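You operate a simulated robot arm through the tools that you are given. There is no shell and no other tool.

Carry out the task below with a simulated robot arm. There is one attempt and no reset: what you move stays moved.

## Task
Grease the bore of the green-hub bored wheel and seat the large bearing in it.
Fine: green round brush, green tin; put the brush back. Set down upright: green round brush. A coat counts when it lies all over at full strength: go over it till it gets no stronger.

It is judged by the outcome, as a careful person would: the job done as asked, and still so three seconds after it is handed in. It fails if anything else is knocked over, pushed out of place, dropped, spilled or broken.

## Robot
A 7-joint arm with a two-finger parallel gripper, fixed in place. Base frame: the origin is at the foot of the arm, x ahead of it, y to its left, z up; the work surface is at about z = 800. Readings come in mm, degrees, newtons and seconds.
Its first joint turns from -166.0 to 166.0 degrees. Payload 4.4 kg.
The TCP is the grasp point between the finger pads, 23 mm short of the fingertips. In the tool frame z runs along the fingers and y along their closing line. The gripper opens to 94 mm. The fingers are 38 mm wide and 10 mm thick; the gripper's body (54 by 96 mm) begins 39 mm behind the TCP.
Orientation is told as [roll, pitch, yaw] about the base's x, y, z axes, in that order, counted from this pose: with the fingers straight down and closing along the base's y, the tool's x points along the base's -x, its y along +y and its z along -z.

## Interface
- The arm moves only by the tool drive_tool. Its arguments are lists of equal length, an entry for each row: "gripper": the finger opening in mm, from 0 to 94; "translation": the shift along the base's x, y, z in units of 40 mm (1.0 is 40 mm), a list of three; "dr": the turn, a rotation vector about the base's x, y, z in units of 4 degrees (1.0 is 4 degrees), a list of three. In form: {"gripper": [gripper, ...], "translation": [[dx, dy, dz], ...], "dr": [[ax, ay, az], ...]}. A call has 1 to 20 rows; each row shifts and turns the commanded pose from where the row before left it. A call with a number of a shift or a turn outside -1 to 1 is refused whole. Rows are played at 5 a second. More than 50 mm and 8.6 degrees between two rows, or a gripper value outside its range, and nothing of the call is played. A pose out of reach is approached as far as the arm can. The call stops where the force on the tool passes 40 N (or 10 N more than at its start, if that is more) or the arm is blocked; 0.2 s more then pass. The fingers move at their own pace (about 108 mm/s each) and stop on an object; they squeeze with about 34 N. The grip force told is the motor's: it shows also when the fingers shut on nothing. Time passes only in rows, and 0.2 s behind the last, so rows that do not move let the fingers close. It gives the time, the measured TCP pose, the force on the tool (base axes), the opening and the grip force at its end, in the units of the frame above (readings bear some noise), with the torque about the TCP (base axes, N m) and any sound that the robot's microphone picked up.
- Cameras (640 x 400 px; columns grow to the right, rows downward): "scene" is fixed at [52, 649, 1501.3]; the picture's right is [-0.35, -0.94, 0.00], its down [-0.55, 0.20, -0.81] and it looks along [0.76, -0.28, -0.58] (base axes); focal length 308 px, centre (320, 200). "wrist" rides on the gripper at [86, 16, -75] in the tool frame; the picture's right is [-0.18, 0.98, 0.00], its down [-0.58, -0.11, -0.81] and it looks along [-0.79, -0.15, 0.59] (tool axes); focal length 243 px, centre (320, 200). There is no depth. A picture from a camera that has moved, and an enlarged one, comes with that camera's place and axes in the base frame and with its lens.
- camera(camera): a new picture of that camera. The clock stands still meanwhile.
- zoom(camera, box): a new picture of the part [left, top, right, bottom] of that camera's present view, enlarged. The clock stands still meanwhile.
- job_done(): hands the job in; it is judged then, once.

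Places have to be worked out from the pictures, the camera data and where the tool is seen. Open the gripper and draw the arm clear of the work before you hand the job in, unless the task says otherwise.

The tools are called after "Request:" by a JSON object that holds its "fn" and its "kwargs". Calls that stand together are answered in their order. drive_tool: Moves the arm, as the interface text tells. Its arguments: {"type":"object","properties":{"gripper":{"type":"array"},"translation":{"type":"array"},"dr":{"type":"array"}},"required":["gripper","translation","dr"]} The other tools are called the same way: camera (camera) takes a picture; zoom (camera, box) takes an enlarged picture of a part of a camera's view; job_done () hands the job in.

At the start:

```text
t: 0.0
tcp_pos: [511.6, 375.9, 1154.4]
tcp_rot: [-0.1, 0.0, 0.0]
force: [-0.1, -0.7, 0.3]
torque: [-0.01, 0.01, 0.02]
width: 93.9
grasp_force: 0.1
```

scene: 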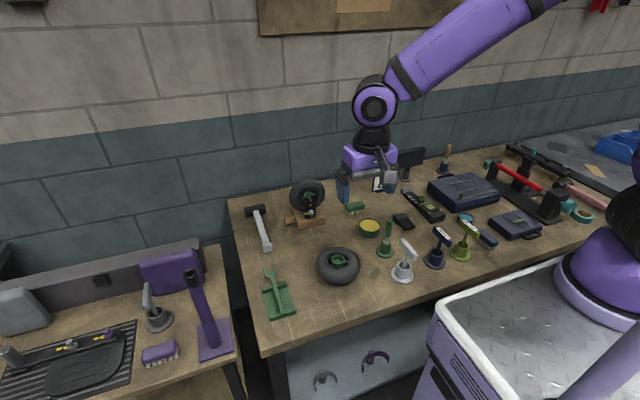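
wrist: 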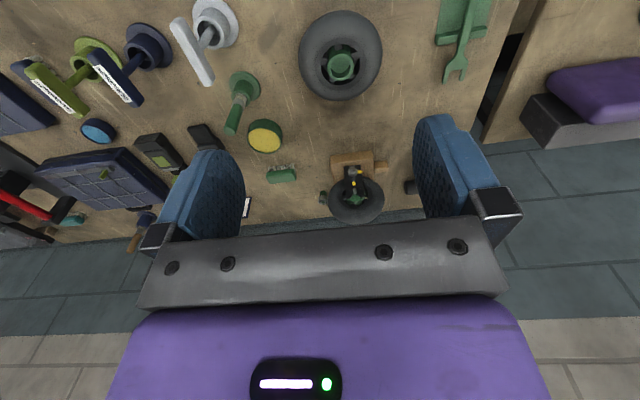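

I'll first look closely at the scene to identify the items.

Request:
{"fn": "zoom", "kwargs": {"camera": "scene", "box": [230, 160, 390, 260]}}

Request:
{"fn": "zoom", "kwargs": {"camera": "scene", "box": [360, 190, 520, 290]}}

Request:
{"fn": "zoom", "kwargs": {"camera": "scene", "box": [250, 220, 410, 320]}}

Request:
{"fn": "zoom", "kwargs": {"camera": "wrist", "box": [280, 0, 440, 100]}}

Request:
{"fn": "zoom", "kwargs": {"camera": "wrist", "box": [200, 60, 360, 160]}}

Request:
{"fn": "zoom", "kwargs": {"camera": "wrist", "box": [280, 130, 440, 230]}}

Request:
{"fn": "zoom", "kwargs": {"camera": "wrist", "box": [0, 0, 240, 150]}}

Request:
{"fn": "zoom", "kwargs": {"camera": "scene", "box": [0, 230, 240, 400]}}

```text
4.00 times, centred on (310, 210) of scene
camera zoom: at [52.0, 649.0, 1501.3], right [-0.35, -0.94, 0.0], down [-0.55, 0.2, -0.81], along [0.76, -0.28, -0.58], focal length 1232 px, centre (360, 160)
```

zoom: 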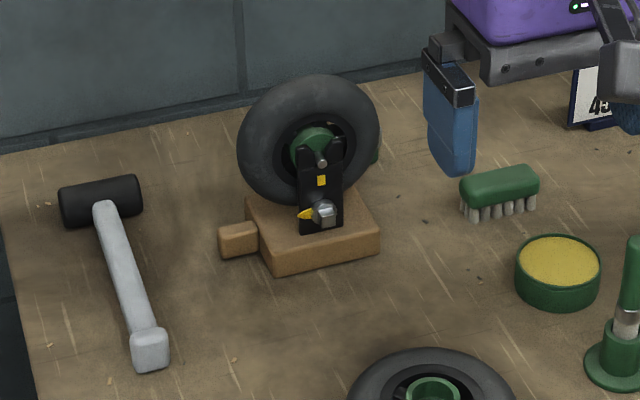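

```text
4.00 times, centred on (440, 240) of scene
camera zoom: at [52.0, 649.0, 1501.3], right [-0.35, -0.94, 0.0], down [-0.55, 0.2, -0.81], along [0.76, -0.28, -0.58], focal length 1232 px, centre (-160, 40)
```

zoom: 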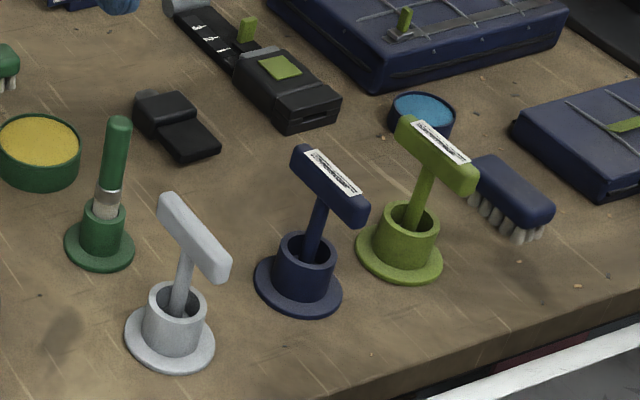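

```text
4.00 times, centred on (330, 270) of scene
camera zoom: at [52.0, 649.0, 1501.3], right [-0.35, -0.94, 0.0], down [-0.55, 0.2, -0.81], along [0.76, -0.28, -0.58], focal length 1232 px, centre (280, -80)
```

zoom: 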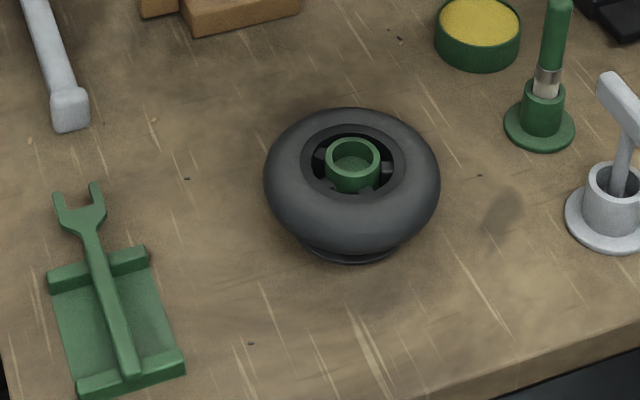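

```text
4.00 times, centred on (360, 50) of wrist
camera zoom: at [425.9, 391.9, 1229.2], right [0.18, 0.98, 0.0], down [0.58, -0.11, 0.81], along [0.79, -0.15, -0.59], focal length 970 px, centre (160, 800)
```

zoom: 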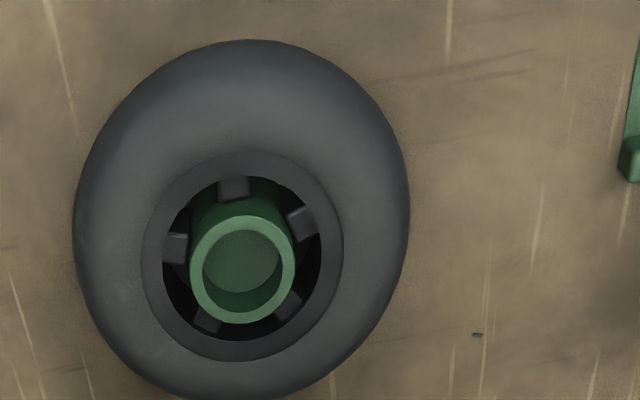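

```text
4.00 times, centred on (280, 110) of wrist
camera zoom: at [425.9, 391.9, 1229.2], right [0.18, 0.98, 0.0], down [0.58, -0.11, 0.81], along [0.79, -0.15, -0.59], focal length 970 px, centre (480, 560)
```

zoom: 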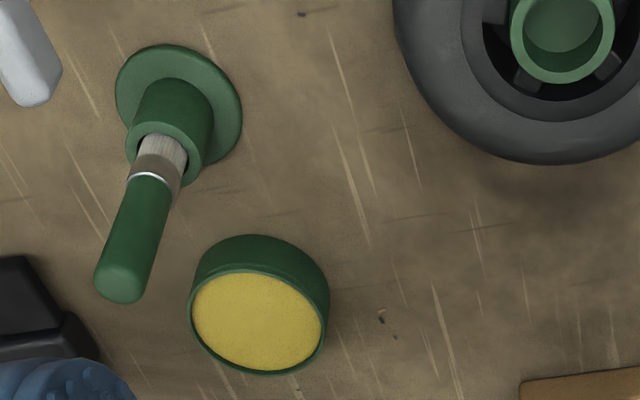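

```text
4.00 times, centred on (360, 180) of wrist
camera zoom: at [425.9, 391.9, 1229.2], right [0.18, 0.98, 0.0], down [0.58, -0.11, 0.81], along [0.79, -0.15, -0.59], focal length 970 px, centre (160, 280)
```

zoom: 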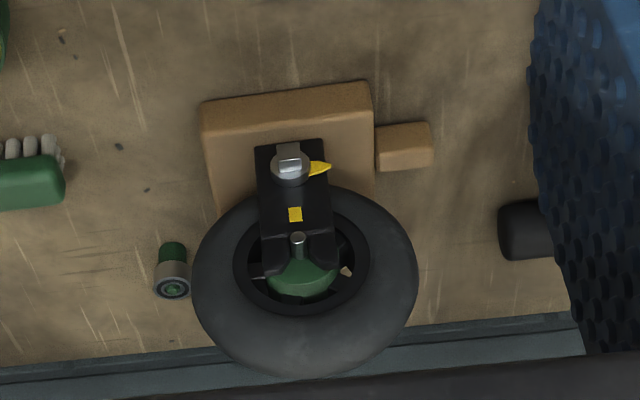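

```text
2.67 times, centred on (120, 75) of wrist
camera zoom: at [425.9, 391.9, 1229.2], right [0.18, 0.98, 0.0], down [0.58, -0.11, 0.81], along [0.79, -0.15, -0.59], focal length 647 px, centre (853, 533)
```

zoom: 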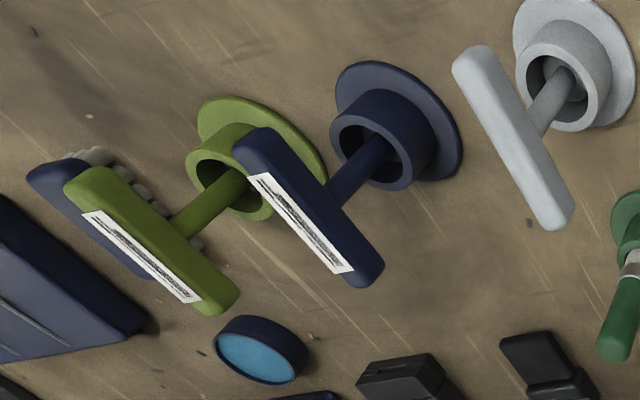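

```text
2.35 times, centred on (120, 315) of scene
camera zoom: at [52.0, 649.0, 1501.3], right [-0.35, -0.94, 0.0], down [-0.55, 0.2, -0.81], along [0.76, -0.28, -0.58], focal length 725 px, centre (791, -71)
```

zoom: 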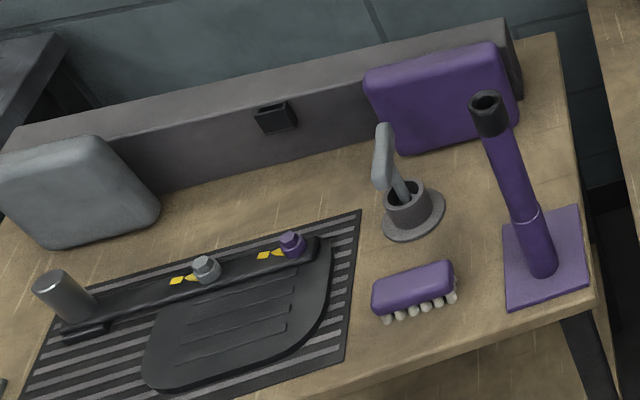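

The flat green-hub wheel is around (605,389), the brush in its green holder around (630,217), and the green tin around (737,216). The bearing isn't clear yet, so I'll move the wrist camera along the bench at height.

Request:
{"fn": "drive_tool", "kwargs": {"gripper": [94, 94, 94, 94, 94, 94, 94], "translation": [[0.5, -1, 0], [0.5, -1, 0], [0.5, -1, 0], [0.5, -1, 0], [0, -1, 0], [0, -1, 0], [0, 0, 0]], "dr": [[0, 0, 0], [0, 0, 0], [0, 0, 0], [0, 0, 0], [0, 0, 0], [0, 0, 0], [0, 0, 0]]}}

Request:
{"fn": "camera", "kwargs": {"camera": "wrist"}}

Request:
{"fn": "camera", "kwargs": {"camera": "scene"}}

```text
t: 1.6
tcp_pos: [593.4, 136.9, 1155.1]
tcp_rot: [0.0, 0.0, 0.0]
force: [-0.2, 0.0, -0.8]
torque: [-0.01, -0.03, -0.03]
width: 94.2
grasp_force: 0.1
```

```text
taken
camera wrist: at [505.9, 151.5, 1230.1], right [0.18, 0.98, 0.0], down [0.58, -0.11, 0.81], along [0.79, -0.15, -0.59], focal length 243 px, centre (320, 200)
```

wrist: 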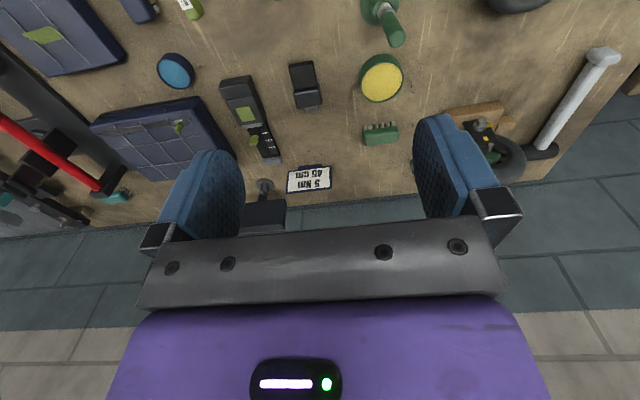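

```text
taken
```

scene: 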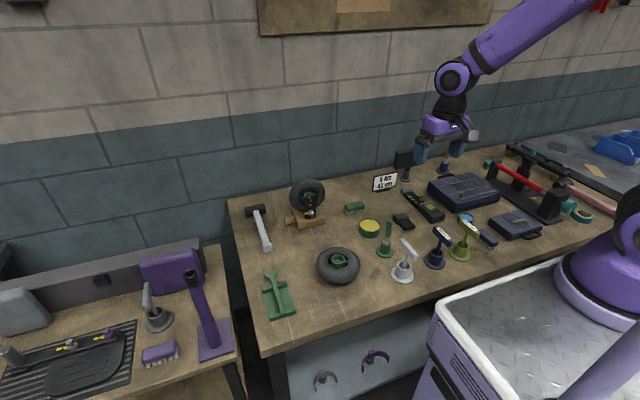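

A sign reads something like "5 Nm / 45 cm". I zoom on it and on other small things, looking for the bearings.

Request:
{"fn": "zoom", "kwargs": {"camera": "scene", "box": [360, 140, 480, 215]}}

Request:
{"fn": "zoom", "kwargs": {"camera": "scene", "box": [470, 135, 630, 235]}}

Request:
{"fn": "zoom", "kwargs": {"camera": "wrist", "box": [0, 40, 200, 240]}}

Request:
{"fn": "zoom", "kwargs": {"camera": "wrist", "box": [230, 40, 430, 220]}}

Request:
{"fn": "zoom", "kwargs": {"camera": "scene", "box": [290, 330, 440, 400]}}

Request:
{"fn": "zoom", "kwargs": {"camera": "scene", "box": [270, 165, 350, 225]}}

```text
5.33 times, centred on (420, 178) of scene
camera zoom: at [52.0, 649.0, 1501.3], right [-0.35, -0.94, 0.0], down [-0.55, 0.2, -0.81], along [0.76, -0.28, -0.58], focal length 1643 px, centre (-213, 320)
```

zoom: 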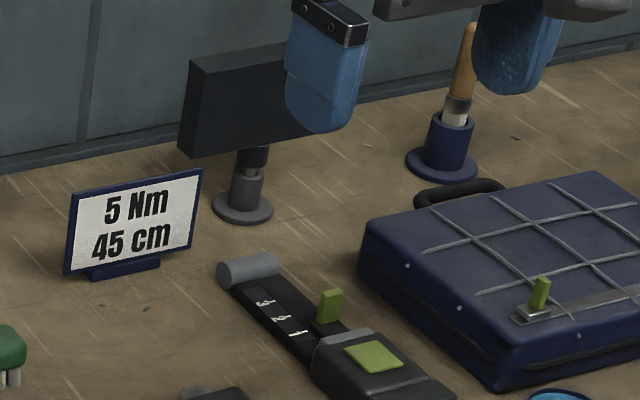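

```text
4.00 times, centred on (550, 185) of scene
camera zoom: at [52.0, 649.0, 1501.3], right [-0.35, -0.94, 0.0], down [-0.55, 0.2, -0.81], along [0.76, -0.28, -0.58], focal length 1232 px, centre (-600, 260)
```

zoom: 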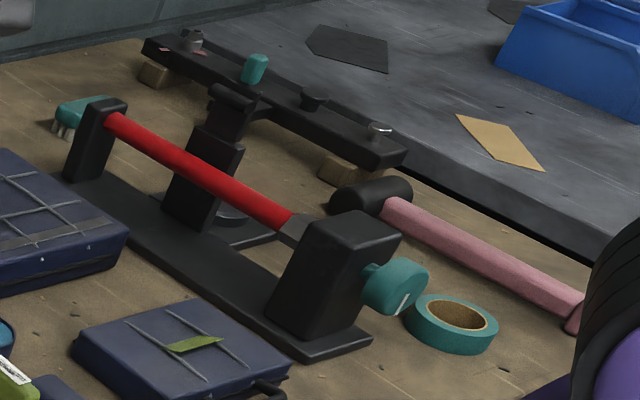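

```text
2.00 times, centred on (100, 140) of wrist
camera zoom: at [505.9, 151.5, 1230.1], right [0.18, 0.98, 0.0], down [0.58, -0.11, 0.81], along [0.79, -0.15, -0.59], focal length 485 px, centre (760, 320)
```

zoom: 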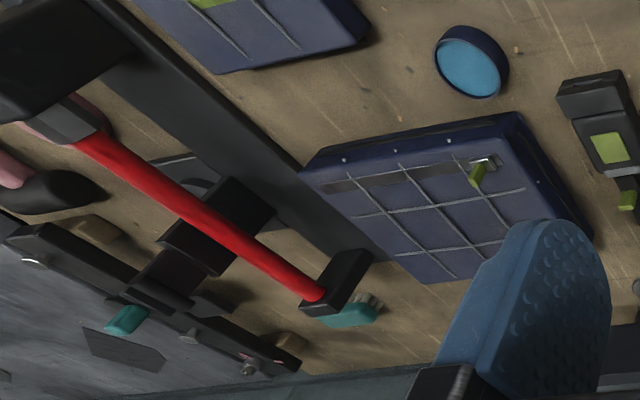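

```text
2.22 times, centred on (330, 130) of wrist
camera zoom: at [505.9, 151.5, 1230.1], right [0.18, 0.98, 0.0], down [0.58, -0.11, 0.81], along [0.79, -0.15, -0.59], focal length 539 px, centre (298, 356)
```

zoom: 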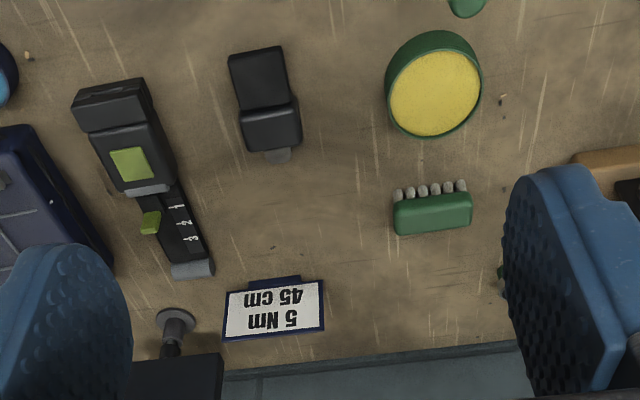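

```text
4.27 times, centred on (365, 365) of scene
camera zoom: at [52.0, 649.0, 1501.3], right [-0.35, -0.94, 0.0], down [-0.55, 0.2, -0.81], along [0.76, -0.28, -0.58], focal length 1314 px, centre (128, -504)
```

zoom: 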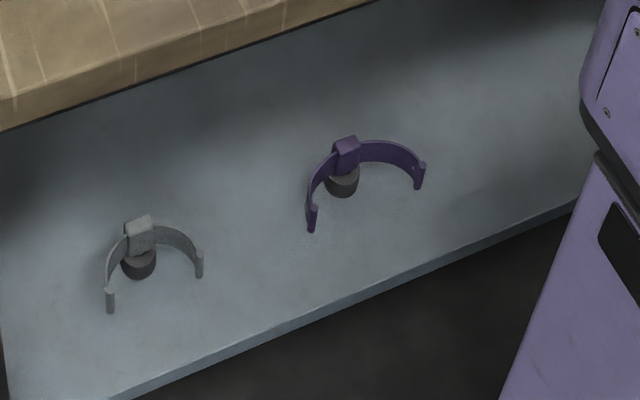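

```text
6.67 times, centred on (310, 195) of scene
camera zoom: at [52.0, 649.0, 1501.3], right [-0.35, -0.94, 0.0], down [-0.55, 0.2, -0.81], along [0.76, -0.28, -0.58], focal length 2054 px, centre (387, 233)
```

zoom: 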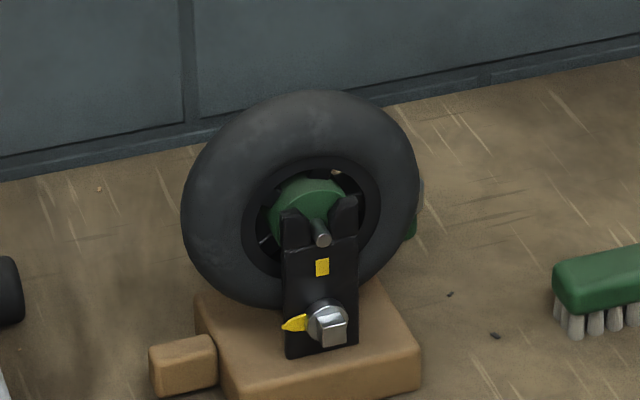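

The grey-ended green item behind the upright wheel stand (~(956,300)) may be the bearing; I move the camera closer to view it.

Request:
{"fn": "drive_tool", "kwargs": {"gripper": [94, 94, 94, 94, 94, 94, 94], "translation": [[1, 0.5, 0], [1, 0.5, 0], [1, 0.5, 0], [1, 0.5, 0], [1, 0.5, 0], [0, 0.5, 0], [0, 0, 0]], "dr": [[0, 0, 0], [0, 0, 0], [0, 0, 0], [0, 0, 0], [0, 0, 0], [0, 0, 0], [0, 0, 0]]}}

Request:
{"fn": "camera", "kwargs": {"camera": "wrist"}}

```text
t: 3.2
tcp_pos: [792.2, 256.6, 1154.7]
tcp_rot: [0.0, 0.1, 0.0]
force: [0.5, 0.0, -0.2]
torque: [-0.01, -0.01, -0.01]
width: 94.2
grasp_force: 0.0
```

```text
taken
camera wrist: at [705.5, 272.0, 1229.8], right [0.18, 0.98, 0.0], down [0.58, -0.11, 0.81], along [0.79, -0.15, -0.59], focal length 243 px, centre (320, 200)
```

wrist: 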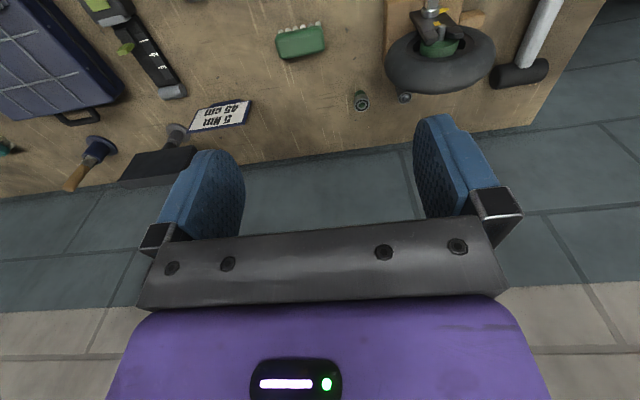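

Request:
{"fn": "zoom", "kwargs": {"camera": "wrist", "box": [330, 60, 450, 135]}}

Request:
{"fn": "zoom", "kwargs": {"camera": "wrist", "box": [345, 85, 377, 115]}}

Request:
{"fn": "zoom", "kwargs": {"camera": "wrist", "box": [370, 0, 530, 110]}}

```text
5.33 times, centred on (390, 98) of wrist
camera zoom: at [705.5, 272.0, 1229.8], right [0.18, 0.98, 0.0], down [0.58, -0.11, 0.81], along [0.79, -0.15, -0.59], focal length 1294 px, centre (-53, 747)
```

zoom: 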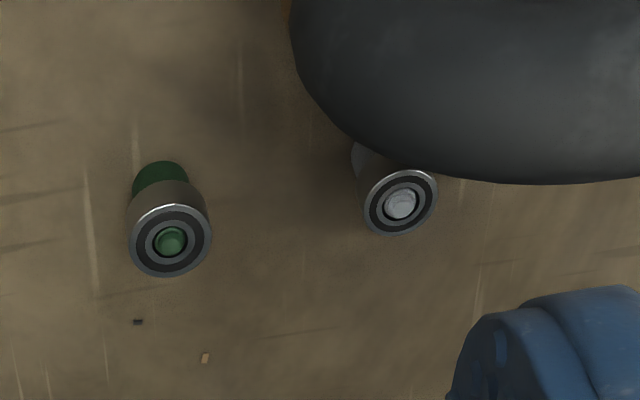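

```text
13.33 times, centred on (361, 100) of wrist
camera zoom: at [705.5, 272.0, 1229.8], right [0.18, 0.98, 0.0], down [0.58, -0.11, 0.81], along [0.79, -0.15, -0.59], focal length 3235 px, centre (-227, 1533)
```

zoom: 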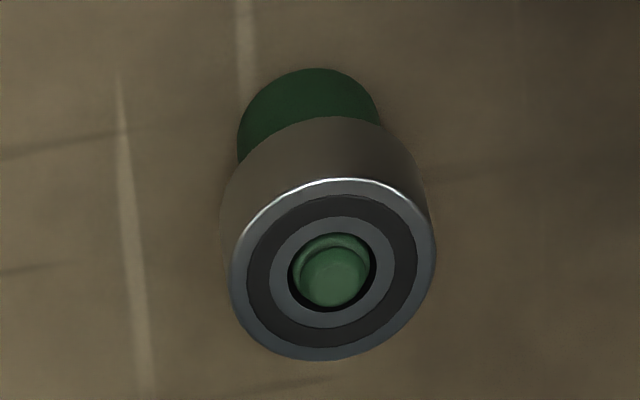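

```text
3.64 times, centred on (450, 55) of wrist
camera zoom: at [705.5, 272.0, 1229.8], right [0.18, 0.98, 0.0], down [0.58, -0.11, 0.81], along [0.79, -0.15, -0.59], focal length 882 px, centre (-153, 727)
```

zoom: 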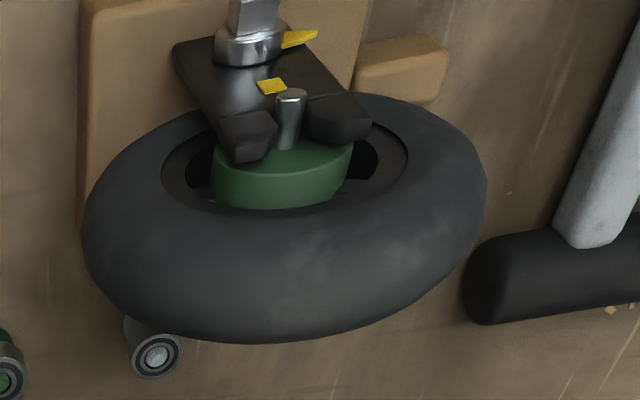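

The two bearings sit on pegs behind the wheel stand; the one on the green peg at ≈(969,299), top z≈828, is about 28 mm across and is the larger (the other ≈24 mm). First the brush: I move over it at ≈(628,219) at safe height.

Request:
{"fn": "drive_tool", "kwargs": {"gripper": [94, 94, 94, 94, 94, 94], "translation": [[-0.82, -0.19, -0.475], [-0.82, -0.19, -0.475], [-0.82, -0.19, -0.475], [-0.82, -0.19, -0.475], [-0.82, -0.19, -0.475], [0, 0, 0]], "dr": [[0, 0, 0], [0, 0, 0], [0, 0, 0], [0, 0, 0], [0, 0, 0], [0, 0, 0]]}}

Request:
{"fn": "camera", "kwargs": {"camera": "wrist"}}

Request:
{"fn": "camera", "kwargs": {"camera": "scene"}}

```text
t: 4.6
tcp_pos: [627.3, 217.6, 1059.3]
tcp_rot: [0.0, 0.0, 0.0]
force: [0.9, -0.8, -0.6]
torque: [-0.01, 0.01, -0.05]
width: 94.0
grasp_force: 0.0
```

```text
taken
camera wrist: at [541.3, 233.9, 1134.2], right [0.18, 0.98, 0.0], down [0.58, -0.11, 0.81], along [0.79, -0.15, -0.59], focal length 243 px, centre (320, 200)
```

wrist: 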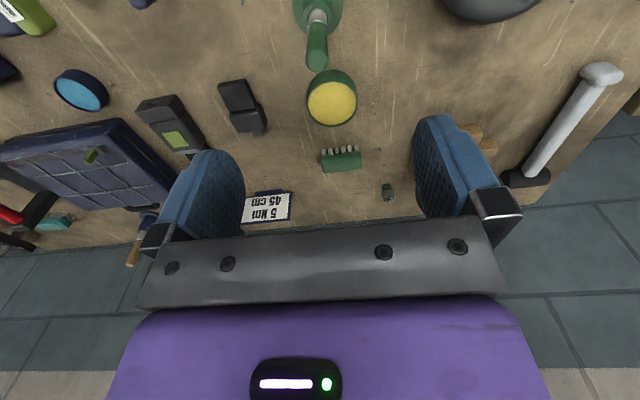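

```text
taken
```

scene: 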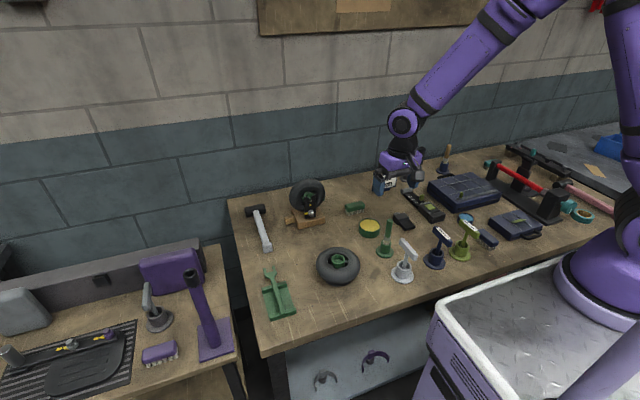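

Request:
{"fn": "zoom", "kwargs": {"camera": "wrist", "box": [260, 0, 380, 75]}}

Request:
{"fn": "zoom", "kwargs": {"camera": "scene", "box": [350, 210, 430, 260]}}

```text
5.33 times, centred on (320, 38) of wrist
camera zoom: at [541.3, 233.9, 1134.2], right [0.18, 0.98, 0.0], down [0.58, -0.11, 0.81], along [0.79, -0.15, -0.59], focal length 1294 px, centre (320, 1067)
```

zoom: 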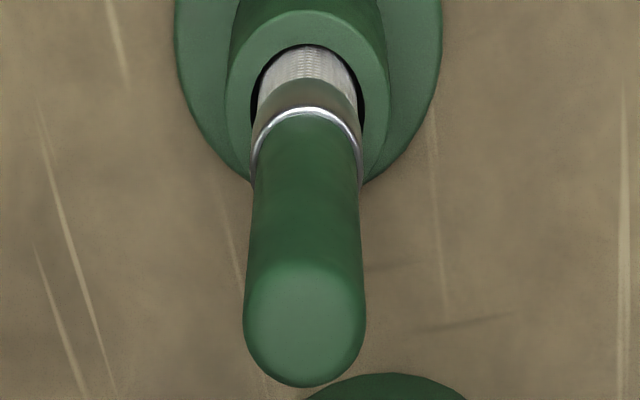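

```text
8.00 times, centred on (390, 235) of scene
camera zoom: at [52.0, 649.0, 1501.3], right [-0.35, -0.94, 0.0], down [-0.55, 0.2, -0.81], along [0.76, -0.28, -0.58], focal length 2464 px, centre (-240, -80)
```

zoom: 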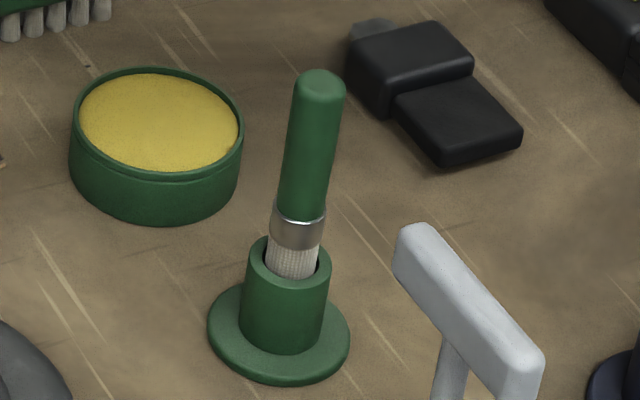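

The brush handle is upright at ≈(628,216), from z≈870 to ≈929. I descend around it to z≈900 with 60 mm opening.

Request:
{"fn": "drive_tool", "kwargs": {"gripper": [60, 60, 60, 60, 60], "translation": [[0.02, -0.03, -1], [0, 0, -1], [0, 0, -1], [0, 0, -0.8], [0, 0, 0]], "dr": [[0, 0, 0], [0, 0, 0], [0, 0, 0], [0, 0, 0], [0, 0, 0]]}}

Request:
{"fn": "camera", "kwargs": {"camera": "wrist"}}

Request:
{"fn": "zoom", "kwargs": {"camera": "scene", "box": [340, 190, 460, 270]}}

```text
t: 5.8
tcp_pos: [628.4, 217.4, 907.1]
tcp_rot: [0.1, 0.0, 0.1]
force: [-0.3, -0.1, 0.2]
torque: [0.02, 0.01, 0.03]
width: 60.0
grasp_force: 0.1
```

```text
taken
camera wrist: at [542.9, 233.3, 982.6], right [0.18, 0.98, 0.0], down [0.58, -0.11, 0.81], along [0.79, -0.15, -0.59], focal length 243 px, centre (320, 200)
```

wrist: 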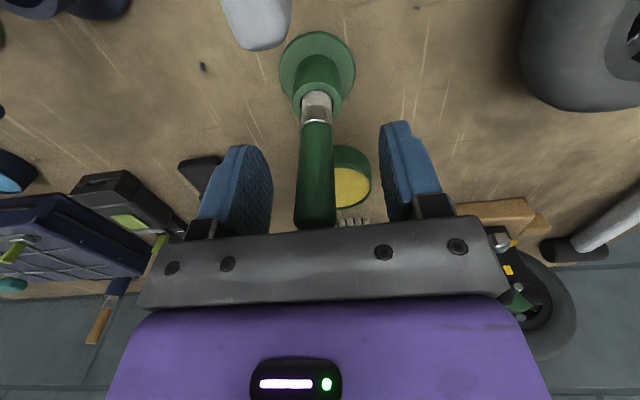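

```text
5.00 times, centred on (400, 230) of scene
camera zoom: at [52.0, 649.0, 1501.3], right [-0.35, -0.94, 0.0], down [-0.55, 0.2, -0.81], along [0.76, -0.28, -0.58], focal length 1540 px, centre (-80, 50)
```

zoom: 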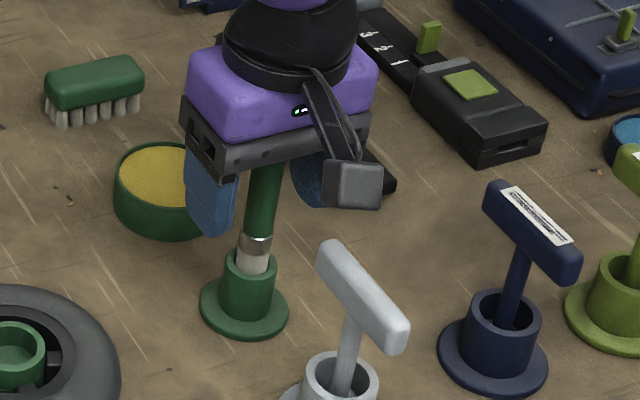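

The brush sits ~4 mm to −y of the finger centre. I shift there, lower to ~901 and close.

Request:
{"fn": "drive_tool", "kwargs": {"gripper": [60, 14, 10, 10, 10, 10], "translation": [[0, -0.09, -0.14], [0, 0, 0], [0, 0, 0], [0, 0, 0], [0, 0, 0], [0, 0, 0]], "dr": [[0, 0, 0], [0, 0, 0], [0, 0, 0], [0, 0, 0], [0, 0, 0], [0, 0, 0]]}}

Request:
{"fn": "camera", "kwargs": {"camera": "wrist"}}

Request:
{"fn": "zoom", "kwargs": {"camera": "scene", "box": [340, 190, 460, 270]}}

```text
t: 7.2
tcp_pos: [628.6, 213.5, 901.8]
tcp_rot: [-0.1, 0.0, 0.0]
force: [-0.6, 0.4, 0.4]
torque: [0.02, 0.0, 0.0]
width: 17.5
grasp_force: 34.2
```

```text
taken
camera wrist: at [543.0, 229.7, 977.1], right [0.18, 0.98, 0.0], down [0.58, -0.11, 0.81], along [0.79, -0.15, -0.59], focal length 243 px, centre (320, 200)
```

wrist: 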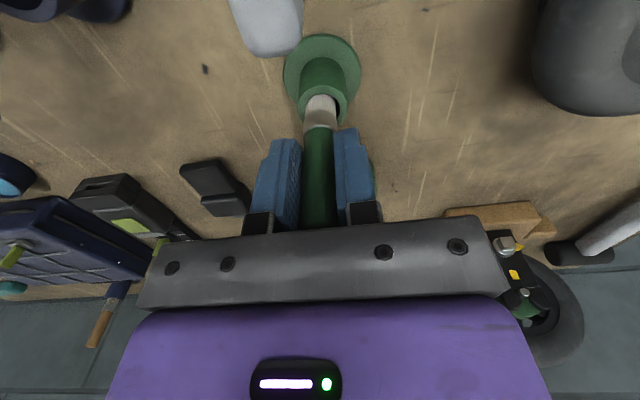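

```text
5.00 times, centred on (400, 230) of scene
camera zoom: at [52.0, 649.0, 1501.3], right [-0.35, -0.94, 0.0], down [-0.55, 0.2, -0.81], along [0.76, -0.28, -0.58], focal length 1540 px, centre (-80, 50)
```

zoom: 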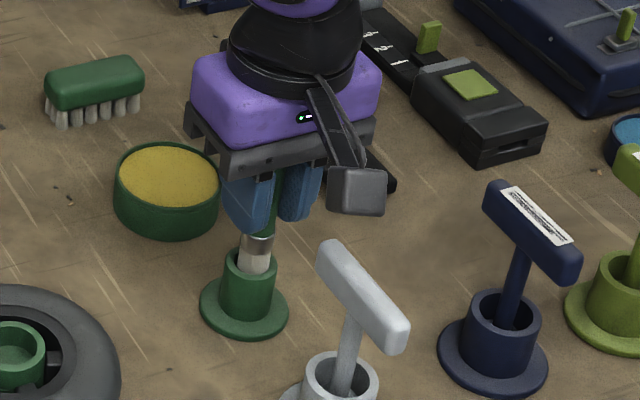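

Gripped at width 17.5; the put-back pose is TCP (628.6, 213.5, 901.8). Lifting straight up ~90 mm and viewing.

Request:
{"fn": "drive_tool", "kwargs": {"gripper": [10, 10, 10, 10, 10], "translation": [[0, 0, 0.5], [0, 0, 0.5], [0, 0, 0.7], [0, 0, 0.8], [0, 0, 0]], "dr": [[0, 0, 0], [0, 0, 0], [0, 0, 0], [0, 0, 0], [0, 0, 0]]}}

Request:
{"fn": "zoom", "kwargs": {"camera": "scene", "box": [330, 160, 450, 270]}}

Request:
{"fn": "zoom", "kwargs": {"camera": "wrist", "box": [220, 0, 420, 240]}}

```text
t: 8.4
tcp_pos: [627.9, 213.3, 1002.8]
tcp_rot: [0.0, 0.0, 0.0]
force: [-0.3, -0.3, 0.1]
torque: [0.04, 0.02, 0.03]
width: 17.1
grasp_force: 34.0
```

```text
3.64 times, centred on (390, 215) of scene
camera zoom: at [52.0, 649.0, 1501.3], right [-0.35, -0.94, 0.0], down [-0.55, 0.2, -0.81], along [0.76, -0.28, -0.58], focal length 1120 px, centre (66, 146)
```

zoom: 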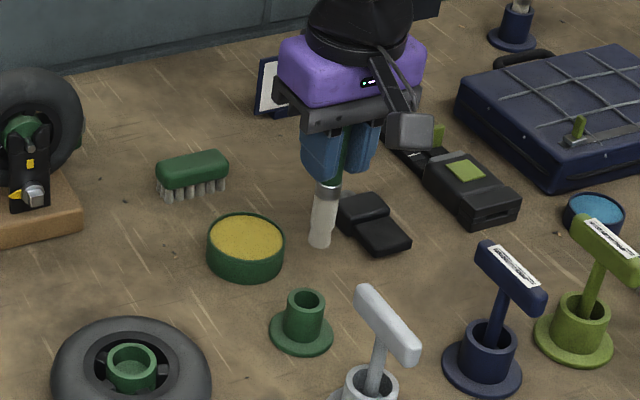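

```text
1.67 times, centred on (320, 120) of wrist
camera zoom: at [542.1, 229.3, 1077.6], right [0.18, 0.98, 0.0], down [0.58, -0.11, 0.81], along [0.79, -0.15, -0.59], focal length 404 px, centre (320, 333)
```

zoom: 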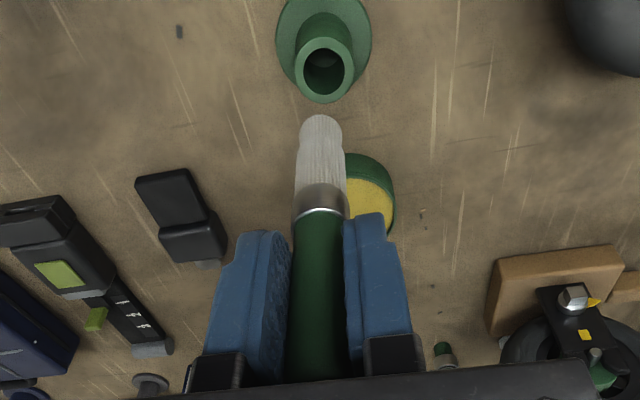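

The brush is held with its tip ≈97 mm below the TCP. Moving over the tin at ≈(736,215) with the tip ~35 mm above its rim, then check.

Request:
{"fn": "drive_tool", "kwargs": {"gripper": [10, 10, 10, 10, 10], "translation": [[0.9, 0.01, 0], [0.9, 0.01, 0], [0.9, 0.02, -0.5], [0, 0, -0.5], [0, 0, 0]], "dr": [[0, 0, 0], [0, 0, 0], [0, 0, 0], [0, 0, 0], [0, 0, 0]]}}

Request:
{"fn": "zoom", "kwargs": {"camera": "scene", "box": [330, 160, 450, 270]}}

Request:
{"fn": "zoom", "kwargs": {"camera": "wrist", "box": [220, 0, 420, 240]}}

```text
t: 9.6
tcp_pos: [737.0, 214.5, 961.6]
tcp_rot: [-0.1, 0.0, -0.1]
force: [0.0, -0.1, -0.1]
torque: [0.01, 0.01, 0.02]
width: 17.4
grasp_force: 33.9
```

```text
3.64 times, centred on (390, 215) of scene
camera zoom: at [52.0, 649.0, 1501.3], right [-0.35, -0.94, 0.0], down [-0.55, 0.2, -0.81], along [0.76, -0.28, -0.58], focal length 1120 px, centre (66, 146)
```

zoom: 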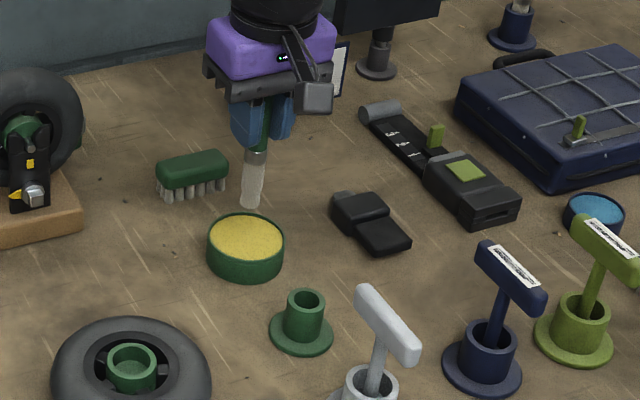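

```text
1.67 times, centred on (320, 120) of wrist
camera zoom: at [651.0, 230.1, 1036.3], right [0.18, 0.98, 0.0], down [0.58, -0.11, 0.81], along [0.79, -0.15, -0.59], focal length 404 px, centre (320, 333)
```

zoom: 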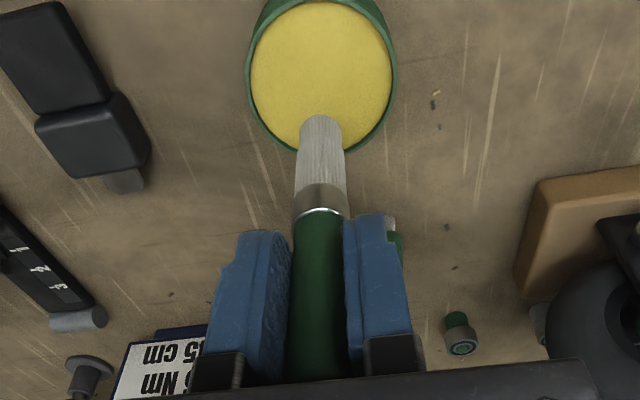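

Tip is right above the tin at ~z 865. I descend into the grease gently (tip to ~816) and swirl a bit, then lift to check the load.

Request:
{"fn": "drive_tool", "kwargs": {"gripper": [10, 10, 10, 10, 10, 10, 10, 10], "translation": [[-0.05, 0.02, -0.6], [0, 0, -0.4], [0, 0, -0.2], [0.2, 0, 0], [-0.2, 0.2, 0], [-0.2, -0.2, 0], [0.2, -0.2, 0], [0, 0.2, 0]], "dr": [[0, 0, 0], [0, 0, 0], [0, 0, 0], [0, 0, 0], [0, 0, 0], [0, 0, 0], [0, 0, 0], [0, 0, 0]]}}

Request:
{"fn": "zoom", "kwargs": {"camera": "scene", "box": [330, 160, 450, 270]}}

Request:
{"fn": "zoom", "kwargs": {"camera": "wrist", "box": [220, 0, 420, 240]}}

```text
t: 11.4
tcp_pos: [734.2, 213.1, 913.3]
tcp_rot: [-0.1, -0.1, -0.1]
force: [-2.7, -6.4, 14.5]
torque: [-0.52, 0.12, 0.02]
width: 17.2
grasp_force: 34.3
```

```text
3.64 times, centred on (390, 215) of scene
camera zoom: at [52.0, 649.0, 1501.3], right [-0.35, -0.94, 0.0], down [-0.55, 0.2, -0.81], along [0.76, -0.28, -0.58], focal length 1120 px, centre (66, 146)
```

zoom: 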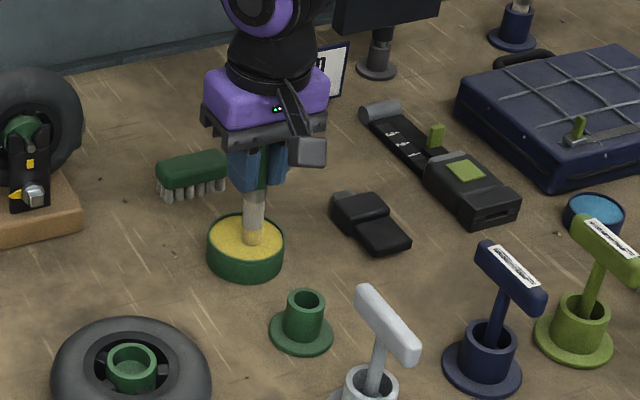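

```text
1.67 times, centred on (320, 120) of wrist
camera zoom: at [648.2, 230.1, 988.8], right [0.19, 0.98, 0.0], down [0.58, -0.11, 0.81], along [0.79, -0.15, -0.59], focal length 404 px, centre (320, 333)
```

zoom: 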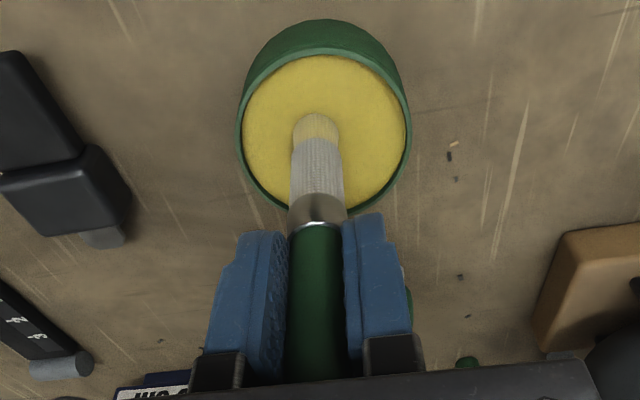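

The tip has picked up grease (14 N contact). I lift and inspect the load.

Request:
{"fn": "drive_tool", "kwargs": {"gripper": [10, 10, 10, 10], "translation": [[0, 0, 0.3], [0, 0, 0.7], [0, 0, 1], [0, 0, 0]], "dr": [[0, 0, 0], [0, 0, 0], [0, 0, 0], [0, 0, 0]]}}

Request:
{"fn": "zoom", "kwargs": {"camera": "scene", "box": [350, 170, 410, 220]}}

Request:
{"fn": "zoom", "kwargs": {"camera": "wrist", "box": [260, 40, 380, 160]}}

Request:
{"fn": "zoom", "kwargs": {"camera": "scene", "box": [310, 240, 370, 290]}}

```text
t: 12.4
tcp_pos: [732.5, 216.5, 993.7]
tcp_rot: [0.0, 0.0, -0.1]
force: [1.2, 0.2, -0.2]
torque: [0.01, 0.0, 0.02]
width: 17.1
grasp_force: 34.1
```

```text
8.00 times, centred on (380, 195) of scene
camera zoom: at [52.0, 649.0, 1501.3], right [-0.35, -0.94, 0.0], down [-0.55, 0.2, -0.81], along [0.76, -0.28, -0.58], focal length 2464 px, centre (-160, 240)
```

zoom: 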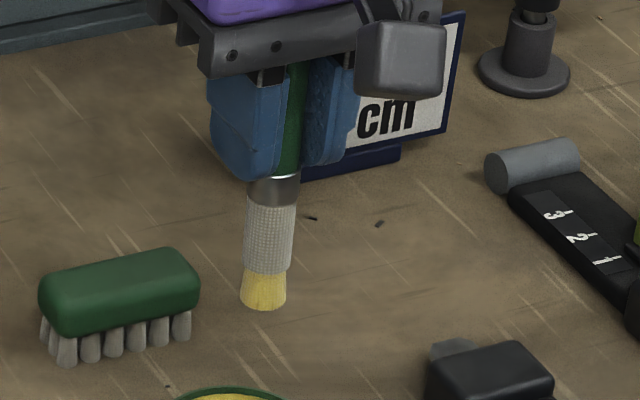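

```text
3.33 times, centred on (320, 100) of wrist
camera zoom: at [647.6, 231.6, 1068.8], right [0.18, 0.98, 0.0], down [0.58, -0.11, 0.81], along [0.79, -0.15, -0.59], focal length 809 px, centre (320, 533)
```

zoom: 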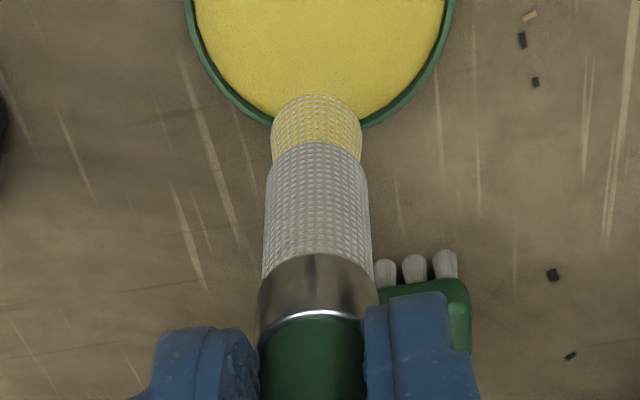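

```text
8.00 times, centred on (340, 265) of scene
camera zoom: at [52.0, 649.0, 1501.3], right [-0.35, -0.94, 0.0], down [-0.55, 0.2, -0.81], along [0.76, -0.28, -0.58], focal length 2464 px, centre (160, -320)
```

zoom: 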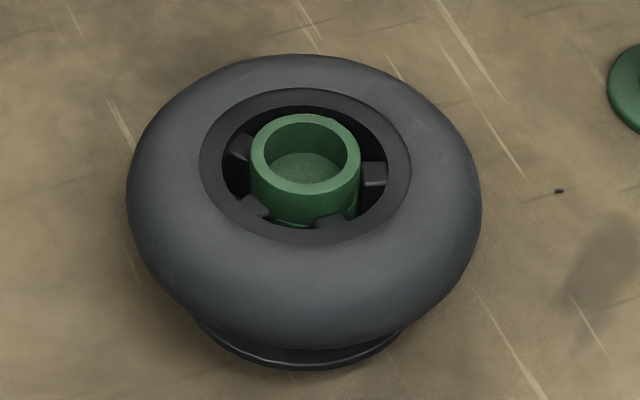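

The brush carries a ~14 mm grease band. Bore: ≈29 mm wide, ~15 mm deep, rim around (604,389,855). Moving the brush over it at height to check alignment.

Request:
{"fn": "drive_tool", "kwargs": {"gripper": [10, 10, 10, 10, 10, 10], "translation": [[-0.64, 0.86, 0.1], [-0.64, 0.86, 0], [-0.64, 0.86, 0], [-0.64, 0.86, 0], [-0.64, 0.86, 0], [0, 0, 0]], "dr": [[0, 0, 0], [0, 0, 0], [0, 0, 0], [0, 0, 0], [0, 0, 0], [0, 0, 0]]}}

Request:
{"fn": "zoom", "kwargs": {"camera": "scene", "box": [290, 190, 390, 290]}}

Request:
{"fn": "zoom", "kwargs": {"camera": "wrist", "box": [240, 0, 400, 120]}}

```text
t: 13.8
tcp_pos: [606.2, 389.4, 996.3]
tcp_rot: [0.0, -0.1, 0.0]
force: [0.6, 0.5, 0.3]
torque: [-0.02, -0.02, -0.02]
width: 17.1
grasp_force: 33.8
```

```text
4.00 times, centred on (340, 240) of scene
camera zoom: at [52.0, 649.0, 1501.3], right [-0.35, -0.94, 0.0], down [-0.55, 0.2, -0.81], along [0.76, -0.28, -0.58], focal length 1232 px, centre (240, 40)
```

zoom: 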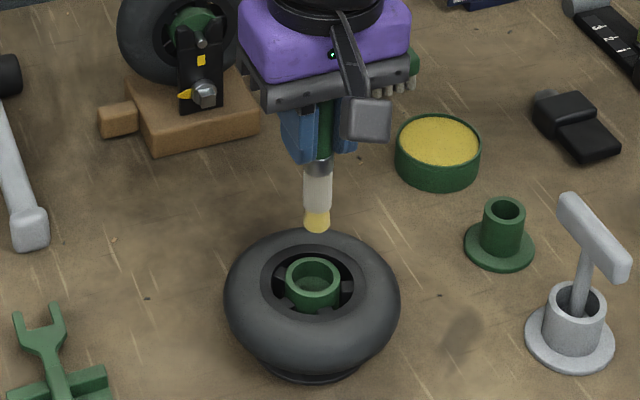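

```text
3.33 times, centred on (320, 60) of wrist
camera zoom: at [519.9, 404.1, 1072.1], right [0.18, 0.98, 0.0], down [0.58, -0.11, 0.81], along [0.79, -0.15, -0.59], focal length 809 px, centre (320, 667)
```

zoom: 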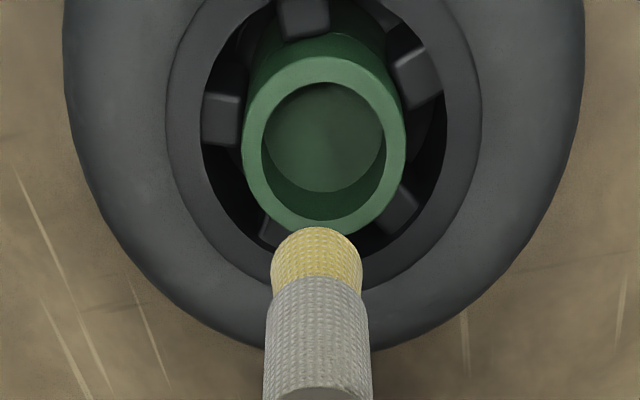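

Relative to the tip the bore seems ~4 mm to −x and ~2 mm to +y. I correct and lower so the tip is ~8 mm above the rim, then re-check.

Request:
{"fn": "drive_tool", "kwargs": {"gripper": [10, 10, 10], "translation": [[-0.11, 0.05, -0.4], [0, 0, -0.4], [0, 0, 0]], "dr": [[0, 0, 0], [0, 0, 0], [0, 0, 0]]}}

Request:
{"fn": "zoom", "kwargs": {"camera": "scene", "box": [310, 230, 370, 280]}}

Request:
{"fn": "zoom", "kwargs": {"camera": "wrist", "box": [240, 0, 400, 120]}}

```text
t: 14.6
tcp_pos: [601.5, 388.6, 965.5]
tcp_rot: [0.0, -0.1, -0.1]
force: [0.9, -0.7, -0.9]
torque: [-0.01, 0.02, -0.01]
width: 17.2
grasp_force: 34.4
```

```text
8.00 times, centred on (340, 255) of scene
camera zoom: at [52.0, 649.0, 1501.3], right [-0.35, -0.94, 0.0], down [-0.55, 0.2, -0.81], along [0.76, -0.28, -0.58], focal length 2464 px, centre (160, -240)
```

zoom: 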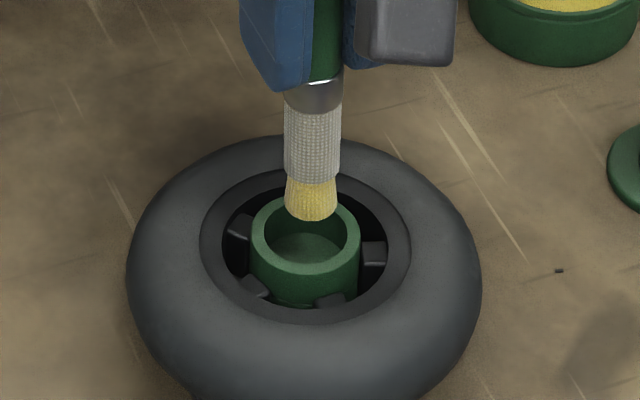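

```text
3.33 times, centred on (320, 60) of wrist
camera zoom: at [516.1, 405.6, 1040.3], right [0.18, 0.98, 0.0], down [0.58, -0.11, 0.81], along [0.79, -0.15, -0.59], focal length 809 px, centre (320, 667)
```

zoom: 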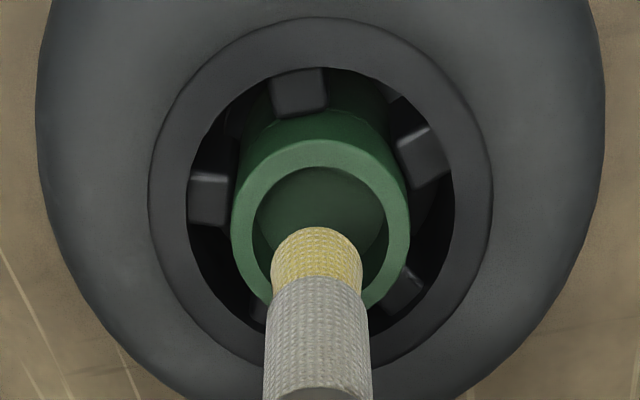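

Alignment is within ~1–2 mm. I nudge +1 mm in y and lower the tip ~20 mm into the bore, watching force.

Request:
{"fn": "drive_tool", "kwargs": {"gripper": [10, 10, 10, 10], "translation": [[0.01, 0.03, -0.2], [0, 0, -0.2], [0, 0, -0.1], [0, 0, 0]], "dr": [[0, 0, 0], [0, 0, 0], [0, 0, 0], [0, 0, 0]]}}

Request:
{"fn": "zoom", "kwargs": {"camera": "scene", "box": [310, 230, 370, 280]}}

Request:
{"fn": "zoom", "kwargs": {"camera": "wrist", "box": [240, 0, 400, 120]}}

```text
t: 15.6
tcp_pos: [603.5, 390.4, 946.0]
tcp_rot: [0.0, 0.0, 0.1]
force: [-1.1, 0.6, -0.5]
torque: [-0.03, 0.02, 0.02]
width: 17.1
grasp_force: 34.4
```

```text
8.00 times, centred on (340, 255) of scene
camera zoom: at [52.0, 649.0, 1501.3], right [-0.35, -0.94, 0.0], down [-0.55, 0.2, -0.81], along [0.76, -0.28, -0.58], focal length 2464 px, centre (160, -240)
```

zoom: 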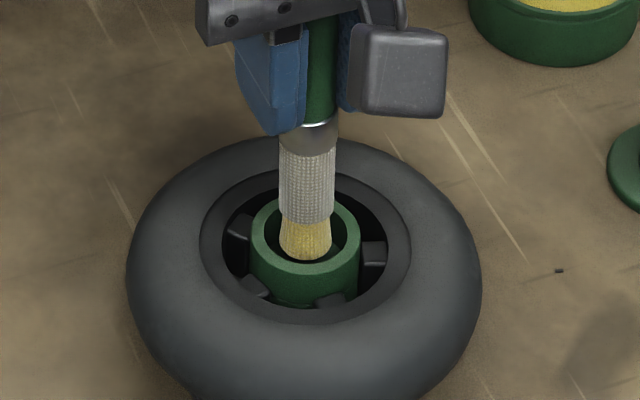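

```text
3.33 times, centred on (320, 60) of wrist
camera zoom: at [516.8, 406.5, 1020.6], right [0.18, 0.98, 0.0], down [0.58, -0.11, 0.81], along [0.79, -0.15, -0.59], focal length 809 px, centre (320, 667)
```

zoom: 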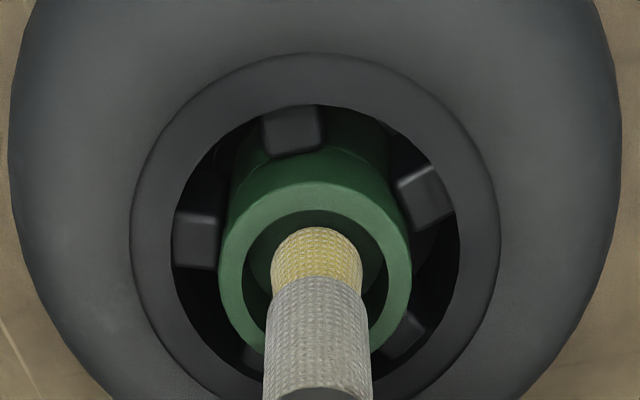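

Tip is centred and inside the bore. Lower in small steps to find the floor.

Request:
{"fn": "drive_tool", "kwargs": {"gripper": [10, 10, 10], "translation": [[0, 0, -0.1], [0, 0, -0.1], [0, 0, 0]], "dr": [[0, 0, 0], [0, 0, 0], [0, 0, 0]]}}

```text
t: 16.4
tcp_pos: [603.4, 390.3, 938.3]
tcp_rot: [0.0, 0.0, 0.0]
force: [-0.6, 0.1, -0.1]
torque: [0.0, -0.01, -0.01]
width: 17.1
grasp_force: 34.5
```

Request:
{"fn": "drive_tool", "kwargs": {"gripper": [10, 10, 10], "translation": [[0, 0, -0.1], [0, 0, -0.05], [0, 0, 0]], "dr": [[0, 0, 0], [0, 0, 0], [0, 0, 0]]}}

Request:
{"fn": "zoom", "kwargs": {"camera": "scene", "box": [310, 230, 370, 280]}}

Request:
{"fn": "zoom", "kwargs": {"camera": "wrist", "box": [260, 20, 380, 110]}}

```text
t: 17.2
tcp_pos: [602.9, 389.8, 932.6]
tcp_rot: [0.2, -0.2, 0.0]
force: [-0.3, -1.3, 32.4]
torque: [-0.13, -0.01, -0.05]
width: 17.4
grasp_force: 33.9
```

```text
8.00 times, centred on (340, 255) of scene
camera zoom: at [52.0, 649.0, 1501.3], right [-0.35, -0.94, 0.0], down [-0.55, 0.2, -0.81], along [0.76, -0.28, -0.58], focal length 2464 px, centre (160, -240)
```

zoom: 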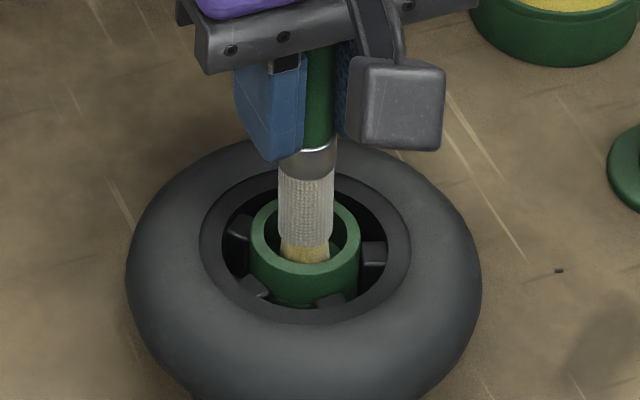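

```text
4.44 times, centred on (320, 65) of wrist
camera zoom: at [516.7, 406.5, 1008.1], right [0.18, 0.98, 0.0], down [0.58, -0.11, 0.81], along [0.79, -0.15, -0.59], focal length 1078 px, centre (320, 800)
```

zoom: 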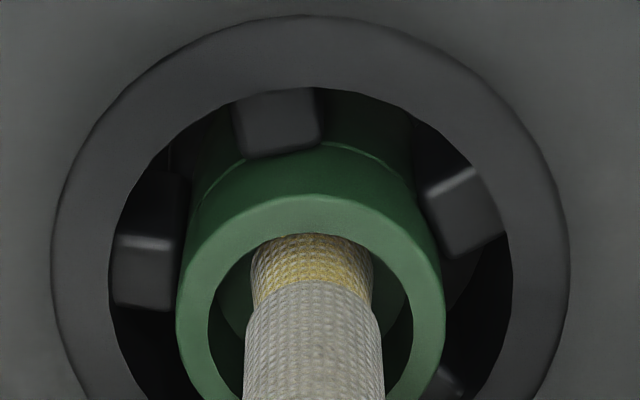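

Floor contact found at TCP z≈934. I raise 3 mm and move sideways in +x to find the wall contact.

Request:
{"fn": "drive_tool", "kwargs": {"gripper": [10, 10, 10, 10], "translation": [[0, 0, 0.1], [0.08, 0, 0], [0.04, 0, 0], [0, 0, 0]], "dr": [[0, 0, 0], [0, 0, 0], [0, 0, 0], [0, 0, 0]]}}

```text
t: 18.2
tcp_pos: [606.9, 390.4, 934.8]
tcp_rot: [-0.1, 0.0, -0.1]
force: [-0.4, 0.7, -0.1]
torque: [0.02, 0.02, -0.01]
width: 17.2
grasp_force: 34.2
```

Request:
{"fn": "drive_tool", "kwargs": {"gripper": [10, 10, 10], "translation": [[0.04, 0, 0], [0.02, 0, 0], [0, 0, 0]], "dr": [[0, 0, 0], [0, 0, 0], [0, 0, 0]]}}

Request:
{"fn": "zoom", "kwargs": {"camera": "wrist", "box": [260, 20, 380, 110]}}

Request:
{"fn": "zoom", "kwargs": {"camera": "scene", "box": [310, 230, 370, 280]}}

```text
t: 19.0
tcp_pos: [609.7, 389.9, 935.8]
tcp_rot: [0.0, 0.0, 0.0]
force: [-0.7, -0.7, -0.1]
torque: [0.0, 0.03, 0.0]
width: 17.1
grasp_force: 33.7
```

```text
4.44 times, centred on (320, 65) of wrist
camera zoom: at [524.0, 406.6, 1010.3], right [0.18, 0.98, 0.0], down [0.58, -0.11, 0.81], along [0.79, -0.15, -0.59], focal length 1078 px, centre (320, 800)
```

zoom: 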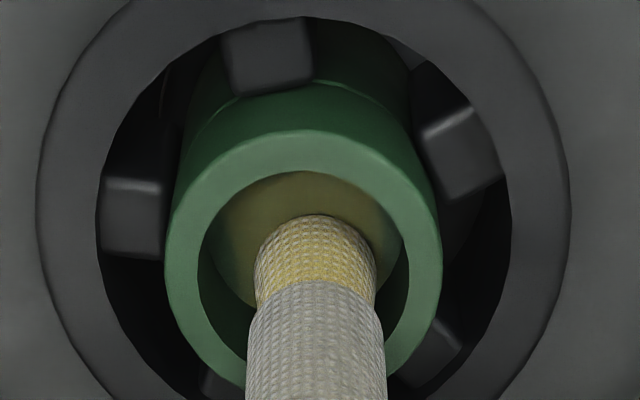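

```text
8.00 times, centred on (340, 255) of scene
camera zoom: at [52.0, 649.0, 1501.3], right [-0.35, -0.94, 0.0], down [-0.55, 0.2, -0.81], along [0.76, -0.28, -0.58], focal length 2464 px, centre (160, -240)
```

zoom: 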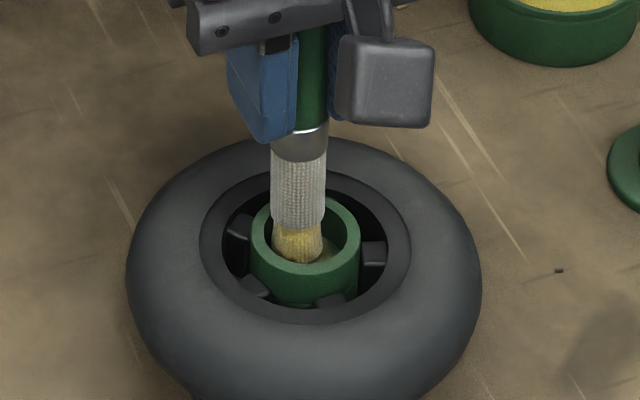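

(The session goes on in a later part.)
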